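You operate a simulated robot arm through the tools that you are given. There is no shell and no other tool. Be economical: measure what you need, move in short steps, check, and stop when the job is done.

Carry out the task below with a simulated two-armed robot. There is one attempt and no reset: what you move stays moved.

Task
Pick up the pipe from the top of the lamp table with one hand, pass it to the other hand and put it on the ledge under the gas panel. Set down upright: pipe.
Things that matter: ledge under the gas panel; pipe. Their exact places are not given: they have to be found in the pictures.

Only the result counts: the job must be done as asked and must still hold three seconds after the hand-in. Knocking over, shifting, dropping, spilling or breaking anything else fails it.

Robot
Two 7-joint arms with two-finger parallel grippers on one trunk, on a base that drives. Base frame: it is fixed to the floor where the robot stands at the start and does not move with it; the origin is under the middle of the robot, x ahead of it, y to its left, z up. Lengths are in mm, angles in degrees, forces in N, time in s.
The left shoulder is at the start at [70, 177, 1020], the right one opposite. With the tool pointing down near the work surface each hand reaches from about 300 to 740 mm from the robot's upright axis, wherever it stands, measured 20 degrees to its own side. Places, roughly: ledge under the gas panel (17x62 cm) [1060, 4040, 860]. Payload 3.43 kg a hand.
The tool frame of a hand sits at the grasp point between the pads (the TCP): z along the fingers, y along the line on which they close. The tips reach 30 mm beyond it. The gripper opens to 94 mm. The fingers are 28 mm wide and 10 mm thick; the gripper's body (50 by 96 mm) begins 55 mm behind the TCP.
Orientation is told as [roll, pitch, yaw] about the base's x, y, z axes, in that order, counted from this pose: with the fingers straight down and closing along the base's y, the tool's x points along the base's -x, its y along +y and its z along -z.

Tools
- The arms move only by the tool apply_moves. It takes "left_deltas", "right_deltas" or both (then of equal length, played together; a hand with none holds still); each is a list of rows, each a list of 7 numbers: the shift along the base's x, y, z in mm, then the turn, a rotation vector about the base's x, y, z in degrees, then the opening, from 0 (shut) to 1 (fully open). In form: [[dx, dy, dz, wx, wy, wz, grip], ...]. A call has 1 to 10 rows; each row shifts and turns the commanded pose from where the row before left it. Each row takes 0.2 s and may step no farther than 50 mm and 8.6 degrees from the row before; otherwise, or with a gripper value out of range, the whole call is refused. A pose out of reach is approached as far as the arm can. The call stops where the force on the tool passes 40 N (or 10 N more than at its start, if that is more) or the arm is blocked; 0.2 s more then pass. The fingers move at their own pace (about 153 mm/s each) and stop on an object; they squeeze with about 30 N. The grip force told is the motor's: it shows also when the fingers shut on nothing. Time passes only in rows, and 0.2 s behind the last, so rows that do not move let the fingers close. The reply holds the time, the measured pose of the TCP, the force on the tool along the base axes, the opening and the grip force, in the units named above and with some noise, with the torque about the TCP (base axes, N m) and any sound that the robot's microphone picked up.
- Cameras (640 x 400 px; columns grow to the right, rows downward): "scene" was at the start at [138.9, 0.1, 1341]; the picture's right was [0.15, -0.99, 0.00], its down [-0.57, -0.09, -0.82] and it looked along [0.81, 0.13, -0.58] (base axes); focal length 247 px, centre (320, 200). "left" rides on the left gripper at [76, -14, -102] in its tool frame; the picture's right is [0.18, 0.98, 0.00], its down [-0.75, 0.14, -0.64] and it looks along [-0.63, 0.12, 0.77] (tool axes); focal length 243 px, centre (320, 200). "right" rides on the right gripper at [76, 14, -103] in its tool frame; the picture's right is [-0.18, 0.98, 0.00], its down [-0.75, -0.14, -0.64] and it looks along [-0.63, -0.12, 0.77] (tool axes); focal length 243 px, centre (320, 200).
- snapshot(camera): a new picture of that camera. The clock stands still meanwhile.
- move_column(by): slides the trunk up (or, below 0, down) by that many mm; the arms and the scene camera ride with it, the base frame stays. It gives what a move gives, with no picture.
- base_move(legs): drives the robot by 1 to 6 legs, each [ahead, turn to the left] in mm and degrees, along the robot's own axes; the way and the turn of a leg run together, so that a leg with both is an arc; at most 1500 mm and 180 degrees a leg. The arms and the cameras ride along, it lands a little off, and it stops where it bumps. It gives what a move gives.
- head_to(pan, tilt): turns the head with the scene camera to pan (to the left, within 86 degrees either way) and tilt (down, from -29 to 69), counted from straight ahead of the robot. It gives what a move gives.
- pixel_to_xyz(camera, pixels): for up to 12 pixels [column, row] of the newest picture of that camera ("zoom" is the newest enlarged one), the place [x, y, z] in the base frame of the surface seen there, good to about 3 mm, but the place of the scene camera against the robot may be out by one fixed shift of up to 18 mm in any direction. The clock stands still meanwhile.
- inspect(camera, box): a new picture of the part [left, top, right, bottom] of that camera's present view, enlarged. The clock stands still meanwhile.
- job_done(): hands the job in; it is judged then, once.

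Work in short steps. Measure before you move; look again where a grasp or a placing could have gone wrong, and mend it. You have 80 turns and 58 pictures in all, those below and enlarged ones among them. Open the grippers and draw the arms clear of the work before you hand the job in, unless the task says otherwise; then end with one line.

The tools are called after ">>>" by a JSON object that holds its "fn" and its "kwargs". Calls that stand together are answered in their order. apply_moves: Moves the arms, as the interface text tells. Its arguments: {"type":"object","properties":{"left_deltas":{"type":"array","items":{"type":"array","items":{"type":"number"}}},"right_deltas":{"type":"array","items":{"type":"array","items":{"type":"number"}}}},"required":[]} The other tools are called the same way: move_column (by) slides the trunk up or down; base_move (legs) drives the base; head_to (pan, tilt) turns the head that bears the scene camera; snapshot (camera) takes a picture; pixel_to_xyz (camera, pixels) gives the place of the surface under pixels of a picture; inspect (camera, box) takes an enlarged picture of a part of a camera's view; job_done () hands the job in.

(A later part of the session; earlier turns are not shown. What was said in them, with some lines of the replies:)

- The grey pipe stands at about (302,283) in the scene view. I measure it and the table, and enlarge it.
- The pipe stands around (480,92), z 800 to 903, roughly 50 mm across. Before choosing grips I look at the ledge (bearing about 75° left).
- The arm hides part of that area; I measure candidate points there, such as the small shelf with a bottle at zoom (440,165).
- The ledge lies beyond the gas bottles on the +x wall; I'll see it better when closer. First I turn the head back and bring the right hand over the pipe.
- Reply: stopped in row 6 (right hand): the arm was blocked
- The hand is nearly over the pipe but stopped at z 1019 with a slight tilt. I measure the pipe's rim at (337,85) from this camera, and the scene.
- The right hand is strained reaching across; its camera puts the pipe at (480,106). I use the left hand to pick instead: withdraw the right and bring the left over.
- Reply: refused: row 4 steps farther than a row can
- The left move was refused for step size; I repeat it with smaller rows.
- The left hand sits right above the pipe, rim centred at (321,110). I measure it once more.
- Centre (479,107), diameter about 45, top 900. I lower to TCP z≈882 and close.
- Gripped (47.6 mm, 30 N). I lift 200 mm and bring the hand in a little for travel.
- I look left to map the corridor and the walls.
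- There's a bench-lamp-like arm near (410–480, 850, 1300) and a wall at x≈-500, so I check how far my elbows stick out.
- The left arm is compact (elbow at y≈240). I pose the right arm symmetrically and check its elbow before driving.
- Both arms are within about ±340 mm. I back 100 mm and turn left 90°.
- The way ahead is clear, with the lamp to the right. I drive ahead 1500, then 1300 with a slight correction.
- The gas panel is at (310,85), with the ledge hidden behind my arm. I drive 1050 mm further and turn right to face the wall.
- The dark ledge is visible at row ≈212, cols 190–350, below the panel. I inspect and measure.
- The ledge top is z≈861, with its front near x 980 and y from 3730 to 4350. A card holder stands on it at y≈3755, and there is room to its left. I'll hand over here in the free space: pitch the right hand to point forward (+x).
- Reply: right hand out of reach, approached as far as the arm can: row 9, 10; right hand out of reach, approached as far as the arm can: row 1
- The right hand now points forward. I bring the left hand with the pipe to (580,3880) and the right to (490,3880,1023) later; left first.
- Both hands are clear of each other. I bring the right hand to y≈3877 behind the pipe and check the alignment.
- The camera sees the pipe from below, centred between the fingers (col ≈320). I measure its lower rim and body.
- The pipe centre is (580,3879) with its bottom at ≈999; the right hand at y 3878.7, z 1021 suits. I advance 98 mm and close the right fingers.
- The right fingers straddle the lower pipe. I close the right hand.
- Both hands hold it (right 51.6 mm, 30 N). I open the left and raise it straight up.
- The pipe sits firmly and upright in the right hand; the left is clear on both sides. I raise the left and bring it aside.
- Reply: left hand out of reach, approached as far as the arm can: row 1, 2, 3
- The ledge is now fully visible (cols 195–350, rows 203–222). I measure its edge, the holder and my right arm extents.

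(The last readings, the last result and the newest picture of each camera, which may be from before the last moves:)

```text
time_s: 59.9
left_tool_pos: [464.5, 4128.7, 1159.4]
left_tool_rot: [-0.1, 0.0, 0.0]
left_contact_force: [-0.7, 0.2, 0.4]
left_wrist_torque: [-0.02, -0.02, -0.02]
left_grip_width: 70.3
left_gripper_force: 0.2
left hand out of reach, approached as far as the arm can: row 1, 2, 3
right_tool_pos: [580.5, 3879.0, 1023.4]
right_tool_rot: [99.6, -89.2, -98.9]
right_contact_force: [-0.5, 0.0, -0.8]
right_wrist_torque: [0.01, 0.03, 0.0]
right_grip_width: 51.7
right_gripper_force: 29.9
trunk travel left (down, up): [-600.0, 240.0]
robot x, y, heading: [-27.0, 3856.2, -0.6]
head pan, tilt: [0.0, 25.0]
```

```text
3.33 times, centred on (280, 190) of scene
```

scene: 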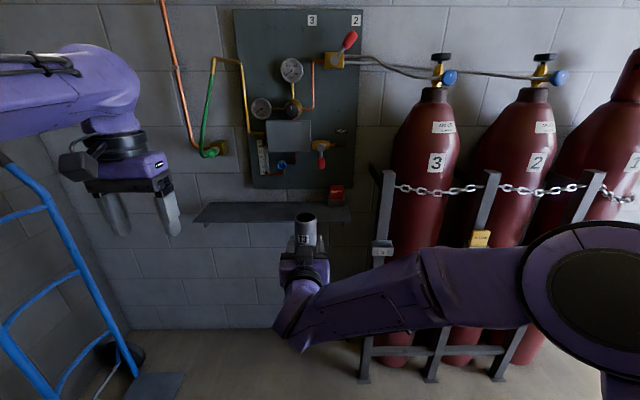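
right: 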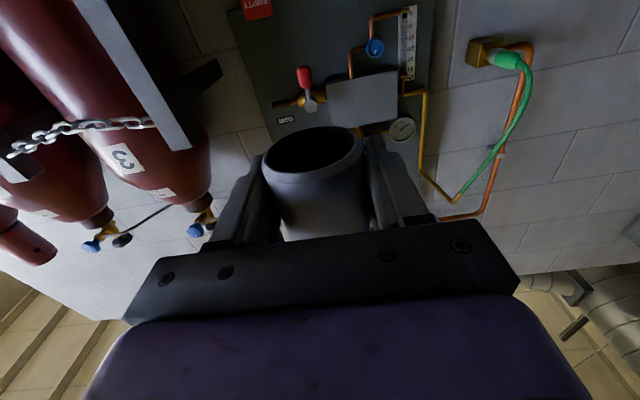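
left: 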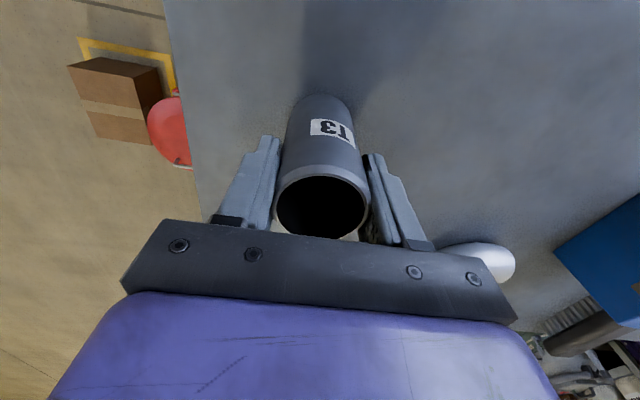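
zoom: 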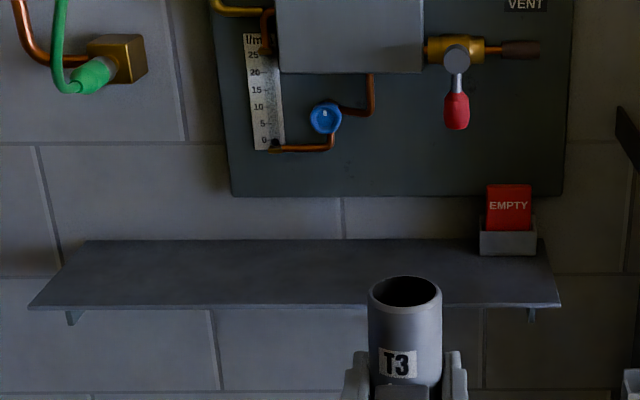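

The ledge is empty apart from the card holder (to y≈3800); front edge x≈975, top ≈861. I draw the left hand back, then drive diagonally so that the pipe ends short of the ledge at y≈3950.

>>> {"fn": "apply_moves", "kwargs": {"left_deltas": [[-30, -5, 0, 0, 0, 0, 0.75], [-30, -5, 0, 0, 0, 0, 0.75], [-30, -5, 0, 0, 0, 0, 0.75], [-30, -5, 0, 0, 0, 0, 0.75]]}}

>>> {"fn": "base_move", "kwargs": {"legs": [[0, 12], [320, 0], [0, -11.5]]}}

>>> {"fn": "snapshot", "kwargs": {"camera": "scene"}}

```text
time_s: 60.9
left_tool_pos: [343.4, 4108.7, 1162.3]
left_tool_rot: [0.0, -0.1, 0.1]
left_contact_force: [-0.3, 0.1, 0.1]
left_wrist_torque: [0.04, 0.0, -0.05]
left_grip_width: 70.4
left_gripper_force: 0.0
right_tool_pos: [580.8, 3878.8, 1023.7]
right_tool_rot: [100.2, -89.2, -99.5]
right_contact_force: [-0.5, -0.2, 0.1]
right_wrist_torque: [0.0, 0.01, -0.03]
right_grip_width: 51.4
right_gripper_force: 29.8
trunk travel left (down, up): [-600.0, 240.0]
robot x, y, heading: [-19.8, 3853.4, -0.6]
head pan, tilt: [0.0, 25.0]
```

```text
time_s: 64.5
left_tool_pos: [654.0, 4173.0, 1162.0]
left_tool_rot: [0.0, 0.0, 0.5]
left_contact_force: [-0.1, 0.6, 1.1]
left_wrist_torque: [-0.03, -0.01, 0.0]
left_grip_width: 70.4
left_gripper_force: 0.1
right_tool_pos: [891.7, 3945.7, 1022.7]
right_tool_rot: [94.4, -89.2, -93.3]
right_contact_force: [-0.5, 0.3, -4.6]
right_wrist_torque: [0.0, -0.02, 0.03]
right_grip_width: 51.5
right_gripper_force: 30.2
trunk travel left (down, up): [-600.0, 240.0]
robot x, y, heading: [289.4, 3917.2, -0.1]
head pan, tilt: [0.0, 25.0]
```

```text
28 pictures are left
```

scene: 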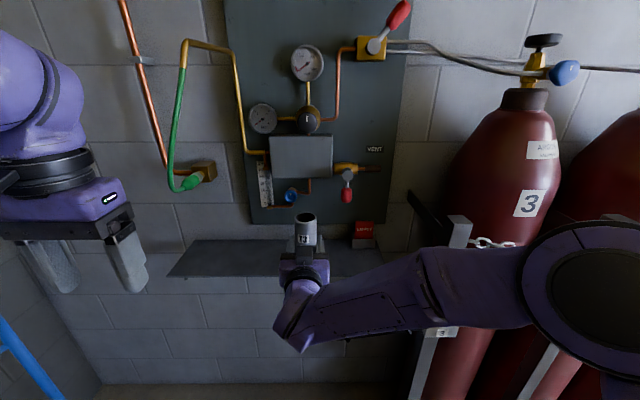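

Pipe at (892,3946), short of the ledge. I lower the trunk by 120 mm so the pipe bottom is at about 878.

>>> {"fn": "move_column", "kwargs": {"by": -120}}

>>> {"fn": "snapshot", "kwargs": {"camera": "right"}}

>>> {"fn": "snapshot", "kwargs": {"camera": "scene"}}

```text
time_s: 66.0
left_tool_pos: [654.4, 4173.1, 1041.1]
left_tool_rot: [0.0, 0.0, 0.5]
left_contact_force: [0.3, -0.3, -0.6]
left_wrist_torque: [-0.01, 0.03, -0.02]
left_grip_width: 70.4
left_gripper_force: 0.0
right_tool_pos: [891.9, 3945.6, 903.5]
right_tool_rot: [95.8, -89.3, -94.7]
right_contact_force: [-0.3, -1.1, -3.5]
right_wrist_torque: [0.0, 0.0, 0.01]
right_grip_width: 51.8
right_gripper_force: 30.5
trunk travel left (down, up): [-480.0, 360.0]
robot x, y, heading: [283.8, 3916.7, -0.3]
head pan, tilt: [0.0, 25.0]
```

```text
27 pictures are left
```

right: 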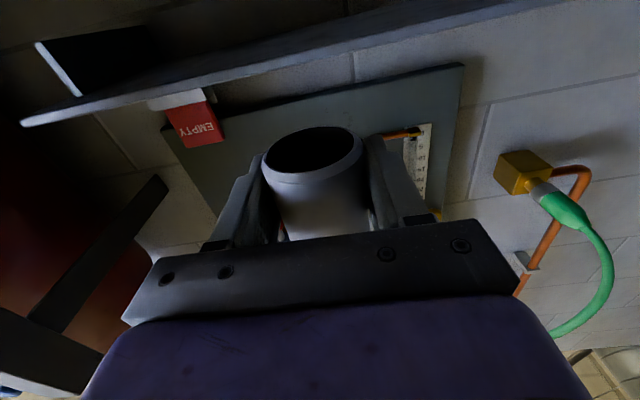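

```text
26 pictures are left
```

scene: 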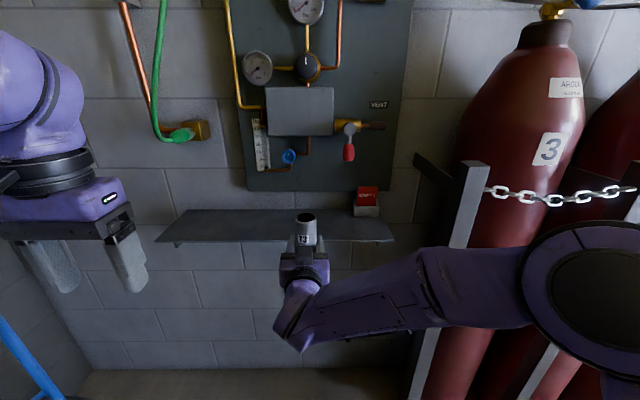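

The right camera sees the ledge front face at the top. I measure its edge and height from there, plus the pipe's rim.

>>> {"fn": "pixel_to_xyz", "kwargs": {"camera": "right", "pixels": [[200, 84], [250, 74], [300, 64], [300, 58], [350, 52], [350, 46], [400, 40], [265, 172], [363, 165], [314, 184], [318, 130], [210, 75]]}}

>>> {"fn": "pixel_to_xyz", "kwargs": {"camera": "scene", "pixels": [[250, 238], [250, 240], [250, 241], [350, 239], [350, 241], [352, 215], [270, 225], [305, 240]]}}

```text
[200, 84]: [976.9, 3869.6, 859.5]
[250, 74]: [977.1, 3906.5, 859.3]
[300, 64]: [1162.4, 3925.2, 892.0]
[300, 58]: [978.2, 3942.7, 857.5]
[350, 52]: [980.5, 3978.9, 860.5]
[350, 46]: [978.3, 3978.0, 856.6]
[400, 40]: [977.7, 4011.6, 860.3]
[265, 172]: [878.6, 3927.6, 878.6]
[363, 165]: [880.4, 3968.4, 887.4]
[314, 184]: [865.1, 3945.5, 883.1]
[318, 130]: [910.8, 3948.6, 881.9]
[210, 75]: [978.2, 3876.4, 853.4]
```

```text
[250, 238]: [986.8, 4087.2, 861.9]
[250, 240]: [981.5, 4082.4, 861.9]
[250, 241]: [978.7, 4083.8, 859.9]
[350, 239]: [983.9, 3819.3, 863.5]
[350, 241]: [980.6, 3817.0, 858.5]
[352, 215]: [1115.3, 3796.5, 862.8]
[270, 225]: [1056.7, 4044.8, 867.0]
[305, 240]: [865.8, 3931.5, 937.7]
```

Edge at x≈977, top ≈860.5. I move the hand forward 130 mm to x≈1022 (gripper body stays short of the edge), about 17 mm above the ledge.

>>> {"fn": "apply_moves", "kwargs": {"right_deltas": [[30, 0, 0, 0, 0, 0, 0], [30, 0, 0, 0, 0, 0, 0], [30, 0, 0, 0, 0, 0, 0], [25, 0, 0, 0, 0, 0, 0], [15, 0, 0, 0, 0, 0, 0], [0, 0, 0, 0, 0, 0, 0]]}}

>>> {"fn": "snapshot", "kwargs": {"camera": "right"}}

>>> {"fn": "inspect", "kwargs": {"camera": "scene", "box": [220, 160, 400, 280]}}

```text
time_s: 67.4
left_tool_pos: [654.1, 4171.6, 1041.6]
left_tool_rot: [0.0, 0.0, 0.5]
left_contact_force: [-0.5, 0.7, 0.1]
left_wrist_torque: [0.02, 0.0, 0.02]
left_grip_width: 70.4
left_gripper_force: 0.0
right_tool_pos: [1023.5, 3945.7, 903.1]
right_tool_rot: [93.5, -89.1, -92.7]
right_contact_force: [0.5, 0.9, -4.0]
right_wrist_torque: [0.02, -0.02, 0.0]
right_grip_width: 51.7
right_gripper_force: 29.6
trunk travel left (down, up): [-480.0, 360.0]
robot x, y, heading: [286.3, 3915.8, -0.4]
head pan, tilt: [0.0, 25.0]
```

```text
25 pictures are left
```

right: 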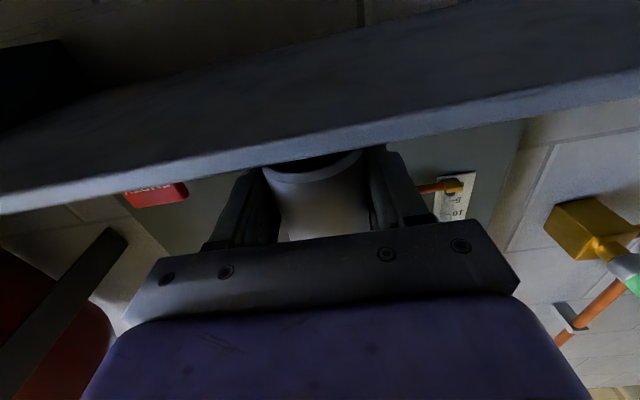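

```text
3.33 times, centred on (310, 220) of scene
```

zoom: 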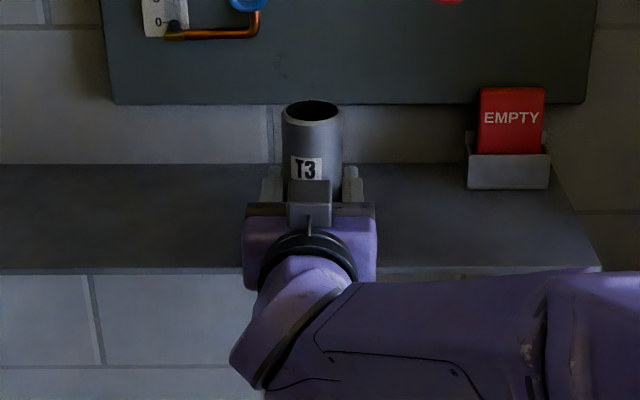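

The pipe hangs above the ledge and the hand body is short of the edge. I lower gently.

>>> {"fn": "apply_moves", "kwargs": {"right_deltas": [[0, 0, -6, 0, 0, 0, 0], [0, 0, -4, 0, 0, 0, 0], [0, 0, -2, 0, 0, 0, 0], [0, 0, -1, 0, 0, 0, 0], [0, 0, 0, 0, 0, 0, 0]]}}

```text
time_s: 68.6
left_tool_pos: [654.0, 4172.6, 1041.9]
left_tool_rot: [0.0, 0.0, 0.4]
left_contact_force: [-0.9, -0.2, -0.2]
left_wrist_torque: [-0.01, 0.03, 0.02]
left_grip_width: 70.6
left_gripper_force: 0.1
right_tool_pos: [1023.6, 3945.0, 890.2]
right_tool_rot: [93.3, -89.1, -92.1]
right_contact_force: [0.1, 0.4, -3.7]
right_wrist_torque: [0.02, -0.02, 0.02]
right_grip_width: 51.7
right_gripper_force: 29.7
trunk travel left (down, up): [-480.0, 360.0]
robot x, y, heading: [282.8, 3915.5, -0.1]
head pan, tilt: [0.0, 25.0]
```

No contact yet at 890. I go on by 1 mm steps.

>>> {"fn": "apply_moves", "kwargs": {"right_deltas": [[0, 0, -1, 0, 0, 0, 0], [0, 0, -1, 0, 0, 0, 0], [0, 0, -1, 0, 0, 0, 0], [0, 0, 0, 0, 0, 0, 0]]}}

```text
time_s: 69.6
left_tool_pos: [653.1, 4172.8, 1041.8]
left_tool_rot: [0.1, 0.1, 0.5]
left_contact_force: [-0.3, 0.1, 0.2]
left_wrist_torque: [0.0, -0.01, 0.01]
left_grip_width: 70.6
left_gripper_force: 0.0
right_tool_pos: [1021.5, 3945.4, 887.3]
right_tool_rot: [94.1, -89.2, -93.2]
right_contact_force: [-0.1, 0.5, -3.2]
right_wrist_torque: [0.0, 0.0, 0.01]
right_grip_width: 51.8
right_gripper_force: 29.9
trunk travel left (down, up): [-480.0, 360.0]
robot x, y, heading: [285.1, 3914.7, -0.3]
head pan, tilt: [0.0, 25.0]
```

>>> {"fn": "apply_moves", "kwargs": {"right_deltas": [[0, 0, -1, 0, 0, 0, 0], [0, 0, -0.5, 0, 0, 0, 0], [0, 0, 0, 0, 0, 0, 0]]}}

```text
time_s: 70.4
left_tool_pos: [654.2, 4172.3, 1042.5]
left_tool_rot: [0.0, -0.1, 0.5]
left_contact_force: [-0.1, 0.0, -0.2]
left_wrist_torque: [-0.04, 0.04, -0.01]
left_grip_width: 70.6
left_gripper_force: 0.1
right_tool_pos: [1021.6, 3943.9, 885.8]
right_tool_rot: [97.0, -89.2, -95.9]
right_contact_force: [1.1, 1.0, -2.5]
right_wrist_torque: [-0.07, -0.02, -0.03]
right_grip_width: 51.6
right_gripper_force: 29.9
trunk travel left (down, up): [-480.0, 360.0]
robot x, y, heading: [287.0, 3915.5, -0.3]
head pan, tilt: [0.0, 25.0]
```

The load is just beginning to ease (-2.5 N). Another 1.5 mm.

>>> {"fn": "apply_moves", "kwargs": {"right_deltas": [[0, 0, -0.7, 0, 0, 0, 0], [0, 0, -0.8, 0, 0, 0, 0], [0, 0, 0, 0, 0, 0, 0]]}}

>>> {"fn": "inspect", "kwargs": {"camera": "scene", "box": [260, 180, 350, 240]}}

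```text
time_s: 71.2
left_tool_pos: [654.0, 4173.3, 1042.2]
left_tool_rot: [0.0, 0.0, 0.5]
left_contact_force: [-0.6, 1.0, -0.1]
left_wrist_torque: [0.0, 0.01, -0.04]
left_grip_width: 70.6
left_gripper_force: 0.0
right_tool_pos: [1020.9, 3946.3, 885.2]
right_tool_rot: [108.4, -89.2, -107.3]
right_contact_force: [3.9, 1.0, 5.7]
right_wrist_torque: [-0.2, -0.1, 0.06]
right_grip_width: 51.8
right_gripper_force: 30.1
trunk travel left (down, up): [-480.0, 360.0]
robot x, y, heading: [284.9, 3915.4, -0.5]
head pan, tilt: [0.0, 25.0]
```

```text
6.67 times, centred on (305, 210) of scene
```

zoom: 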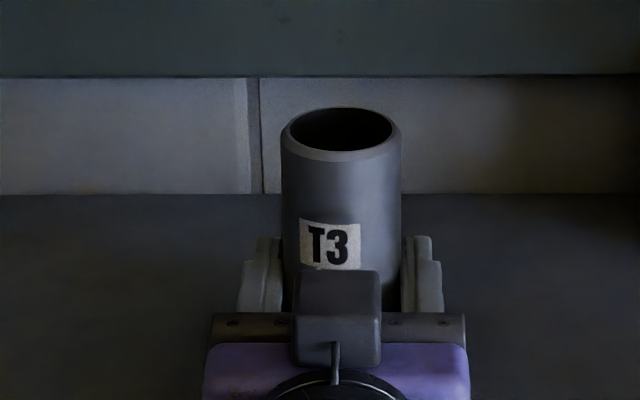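

Contact is clear (+5.7 N against -4 N before) and the pipe stands upright. I open the right fingers.

>>> {"fn": "apply_moves", "kwargs": {"right_deltas": [[0, 0, 0.5, 0, 0, 0, 0.6], [0, 0, 0, 0, 0, 0, 0.75], [0, 0, 0, 0, 0, 0, 0.85], [0, 0, 0, 0, 0, 0, 0.85]]}}

>>> {"fn": "inspect", "kwargs": {"camera": "scene", "box": [260, 180, 350, 240]}}

```text
time_s: 72.2
left_tool_pos: [653.9, 4173.6, 1042.0]
left_tool_rot: [0.0, 0.0, 0.4]
left_contact_force: [0.0, -0.6, -0.9]
left_wrist_torque: [-0.03, 0.0, 0.02]
left_grip_width: 70.5
left_gripper_force: 0.0
right_tool_pos: [1021.6, 3945.9, 884.0]
right_tool_rot: [97.1, -89.2, -96.1]
right_contact_force: [-0.1, 0.3, -0.1]
right_wrist_torque: [0.01, 0.0, -0.01]
right_grip_width: 80.1
right_gripper_force: 0.1
trunk travel left (down, up): [-480.0, 360.0]
robot x, y, heading: [285.8, 3916.0, -0.3]
head pan, tilt: [0.0, 25.0]
```

```text
6.67 times, centred on (305, 210) of scene
```

zoom: 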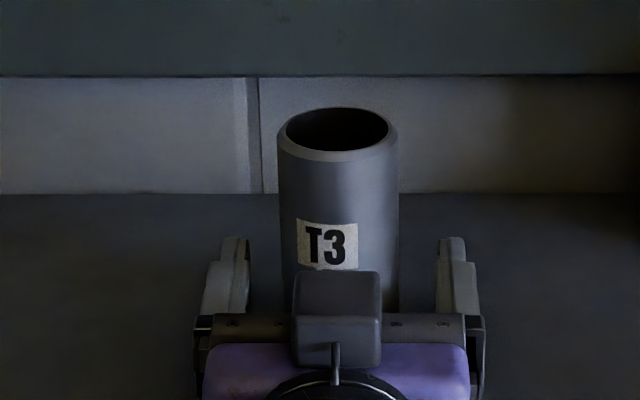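

The pipe stands free, fingers clear on both sides. I withdraw straight back in -x.

>>> {"fn": "apply_moves", "kwargs": {"right_deltas": [[-10, 0, 0, 0, 0, 0, 0.85], [-20, 0, 0, 0, 0, 0, 0.85], [-30, 0, 0, 0, 0, 0, 0.85], [-35, 0, 0, 0, 0, 0, 0.85], [-40, 0, 0, 0, 0, 0, 0.85], [-20, 0, 0, 0, 0, 0, 0.85]]}}

>>> {"fn": "base_move", "kwargs": {"legs": [[-150, 0]]}}

>>> {"fn": "snapshot", "kwargs": {"camera": "scene"}}

>>> {"fn": "inspect", "kwargs": {"camera": "scene", "box": [220, 120, 400, 240]}}

```text
time_s: 73.6
left_tool_pos: [653.8, 4173.4, 1041.8]
left_tool_rot: [0.1, 0.0, 0.6]
left_contact_force: [0.1, 0.2, 0.3]
left_wrist_torque: [-0.02, -0.01, -0.01]
left_grip_width: 70.4
left_gripper_force: 0.1
right_tool_pos: [866.6, 3937.4, 888.7]
right_tool_rot: [93.8, -88.3, -93.6]
right_contact_force: [0.5, -0.7, -0.4]
right_wrist_torque: [-0.04, -0.01, 0.06]
right_grip_width: 80.2
right_gripper_force: 0.1
trunk travel left (down, up): [-480.0, 360.0]
robot x, y, heading: [285.9, 3916.1, -0.4]
head pan, tilt: [0.0, 25.0]
```

```text
time_s: 75.0
left_tool_pos: [502.9, 4173.7, 1042.5]
left_tool_rot: [0.1, -0.2, 0.5]
left_contact_force: [-0.2, 0.2, -0.7]
left_wrist_torque: [-0.01, 0.02, 0.0]
left_grip_width: 70.4
left_gripper_force: 0.0
right_tool_pos: [715.4, 3940.0, 891.9]
right_tool_rot: [100.1, -88.0, -99.4]
right_contact_force: [-0.5, -0.6, 0.3]
right_wrist_torque: [-0.01, 0.0, -0.02]
right_grip_width: 80.0
right_gripper_force: 0.1
trunk travel left (down, up): [-480.0, 360.0]
robot x, y, heading: [134.9, 3913.2, -0.1]
head pan, tilt: [0.0, 25.0]
```

```text
21 pictures are left
```

scene: 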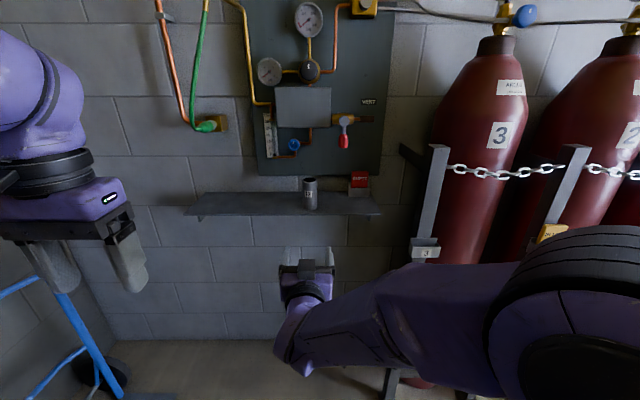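

```text
3.33 times, centred on (310, 180) of scene
```

zoom: 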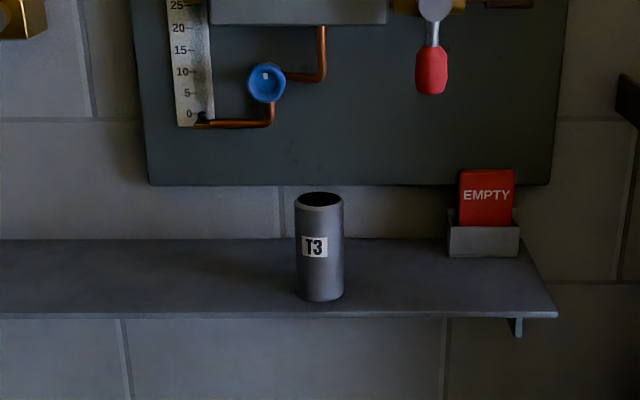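

The pipe stands upright on the ledge (zoom (319,250)), the card holder is untouched, and both hands are open and clear. I hand in the job.

>>> {"fn": "job_done", "kwargs": {}}

```text
The job is handed in.
```

The left hand picked the pipe up from the lamp table and passed it to the right hand. It now stands upright on the ledge under the gas panel, and I handed the job in with both grippers open and clear.
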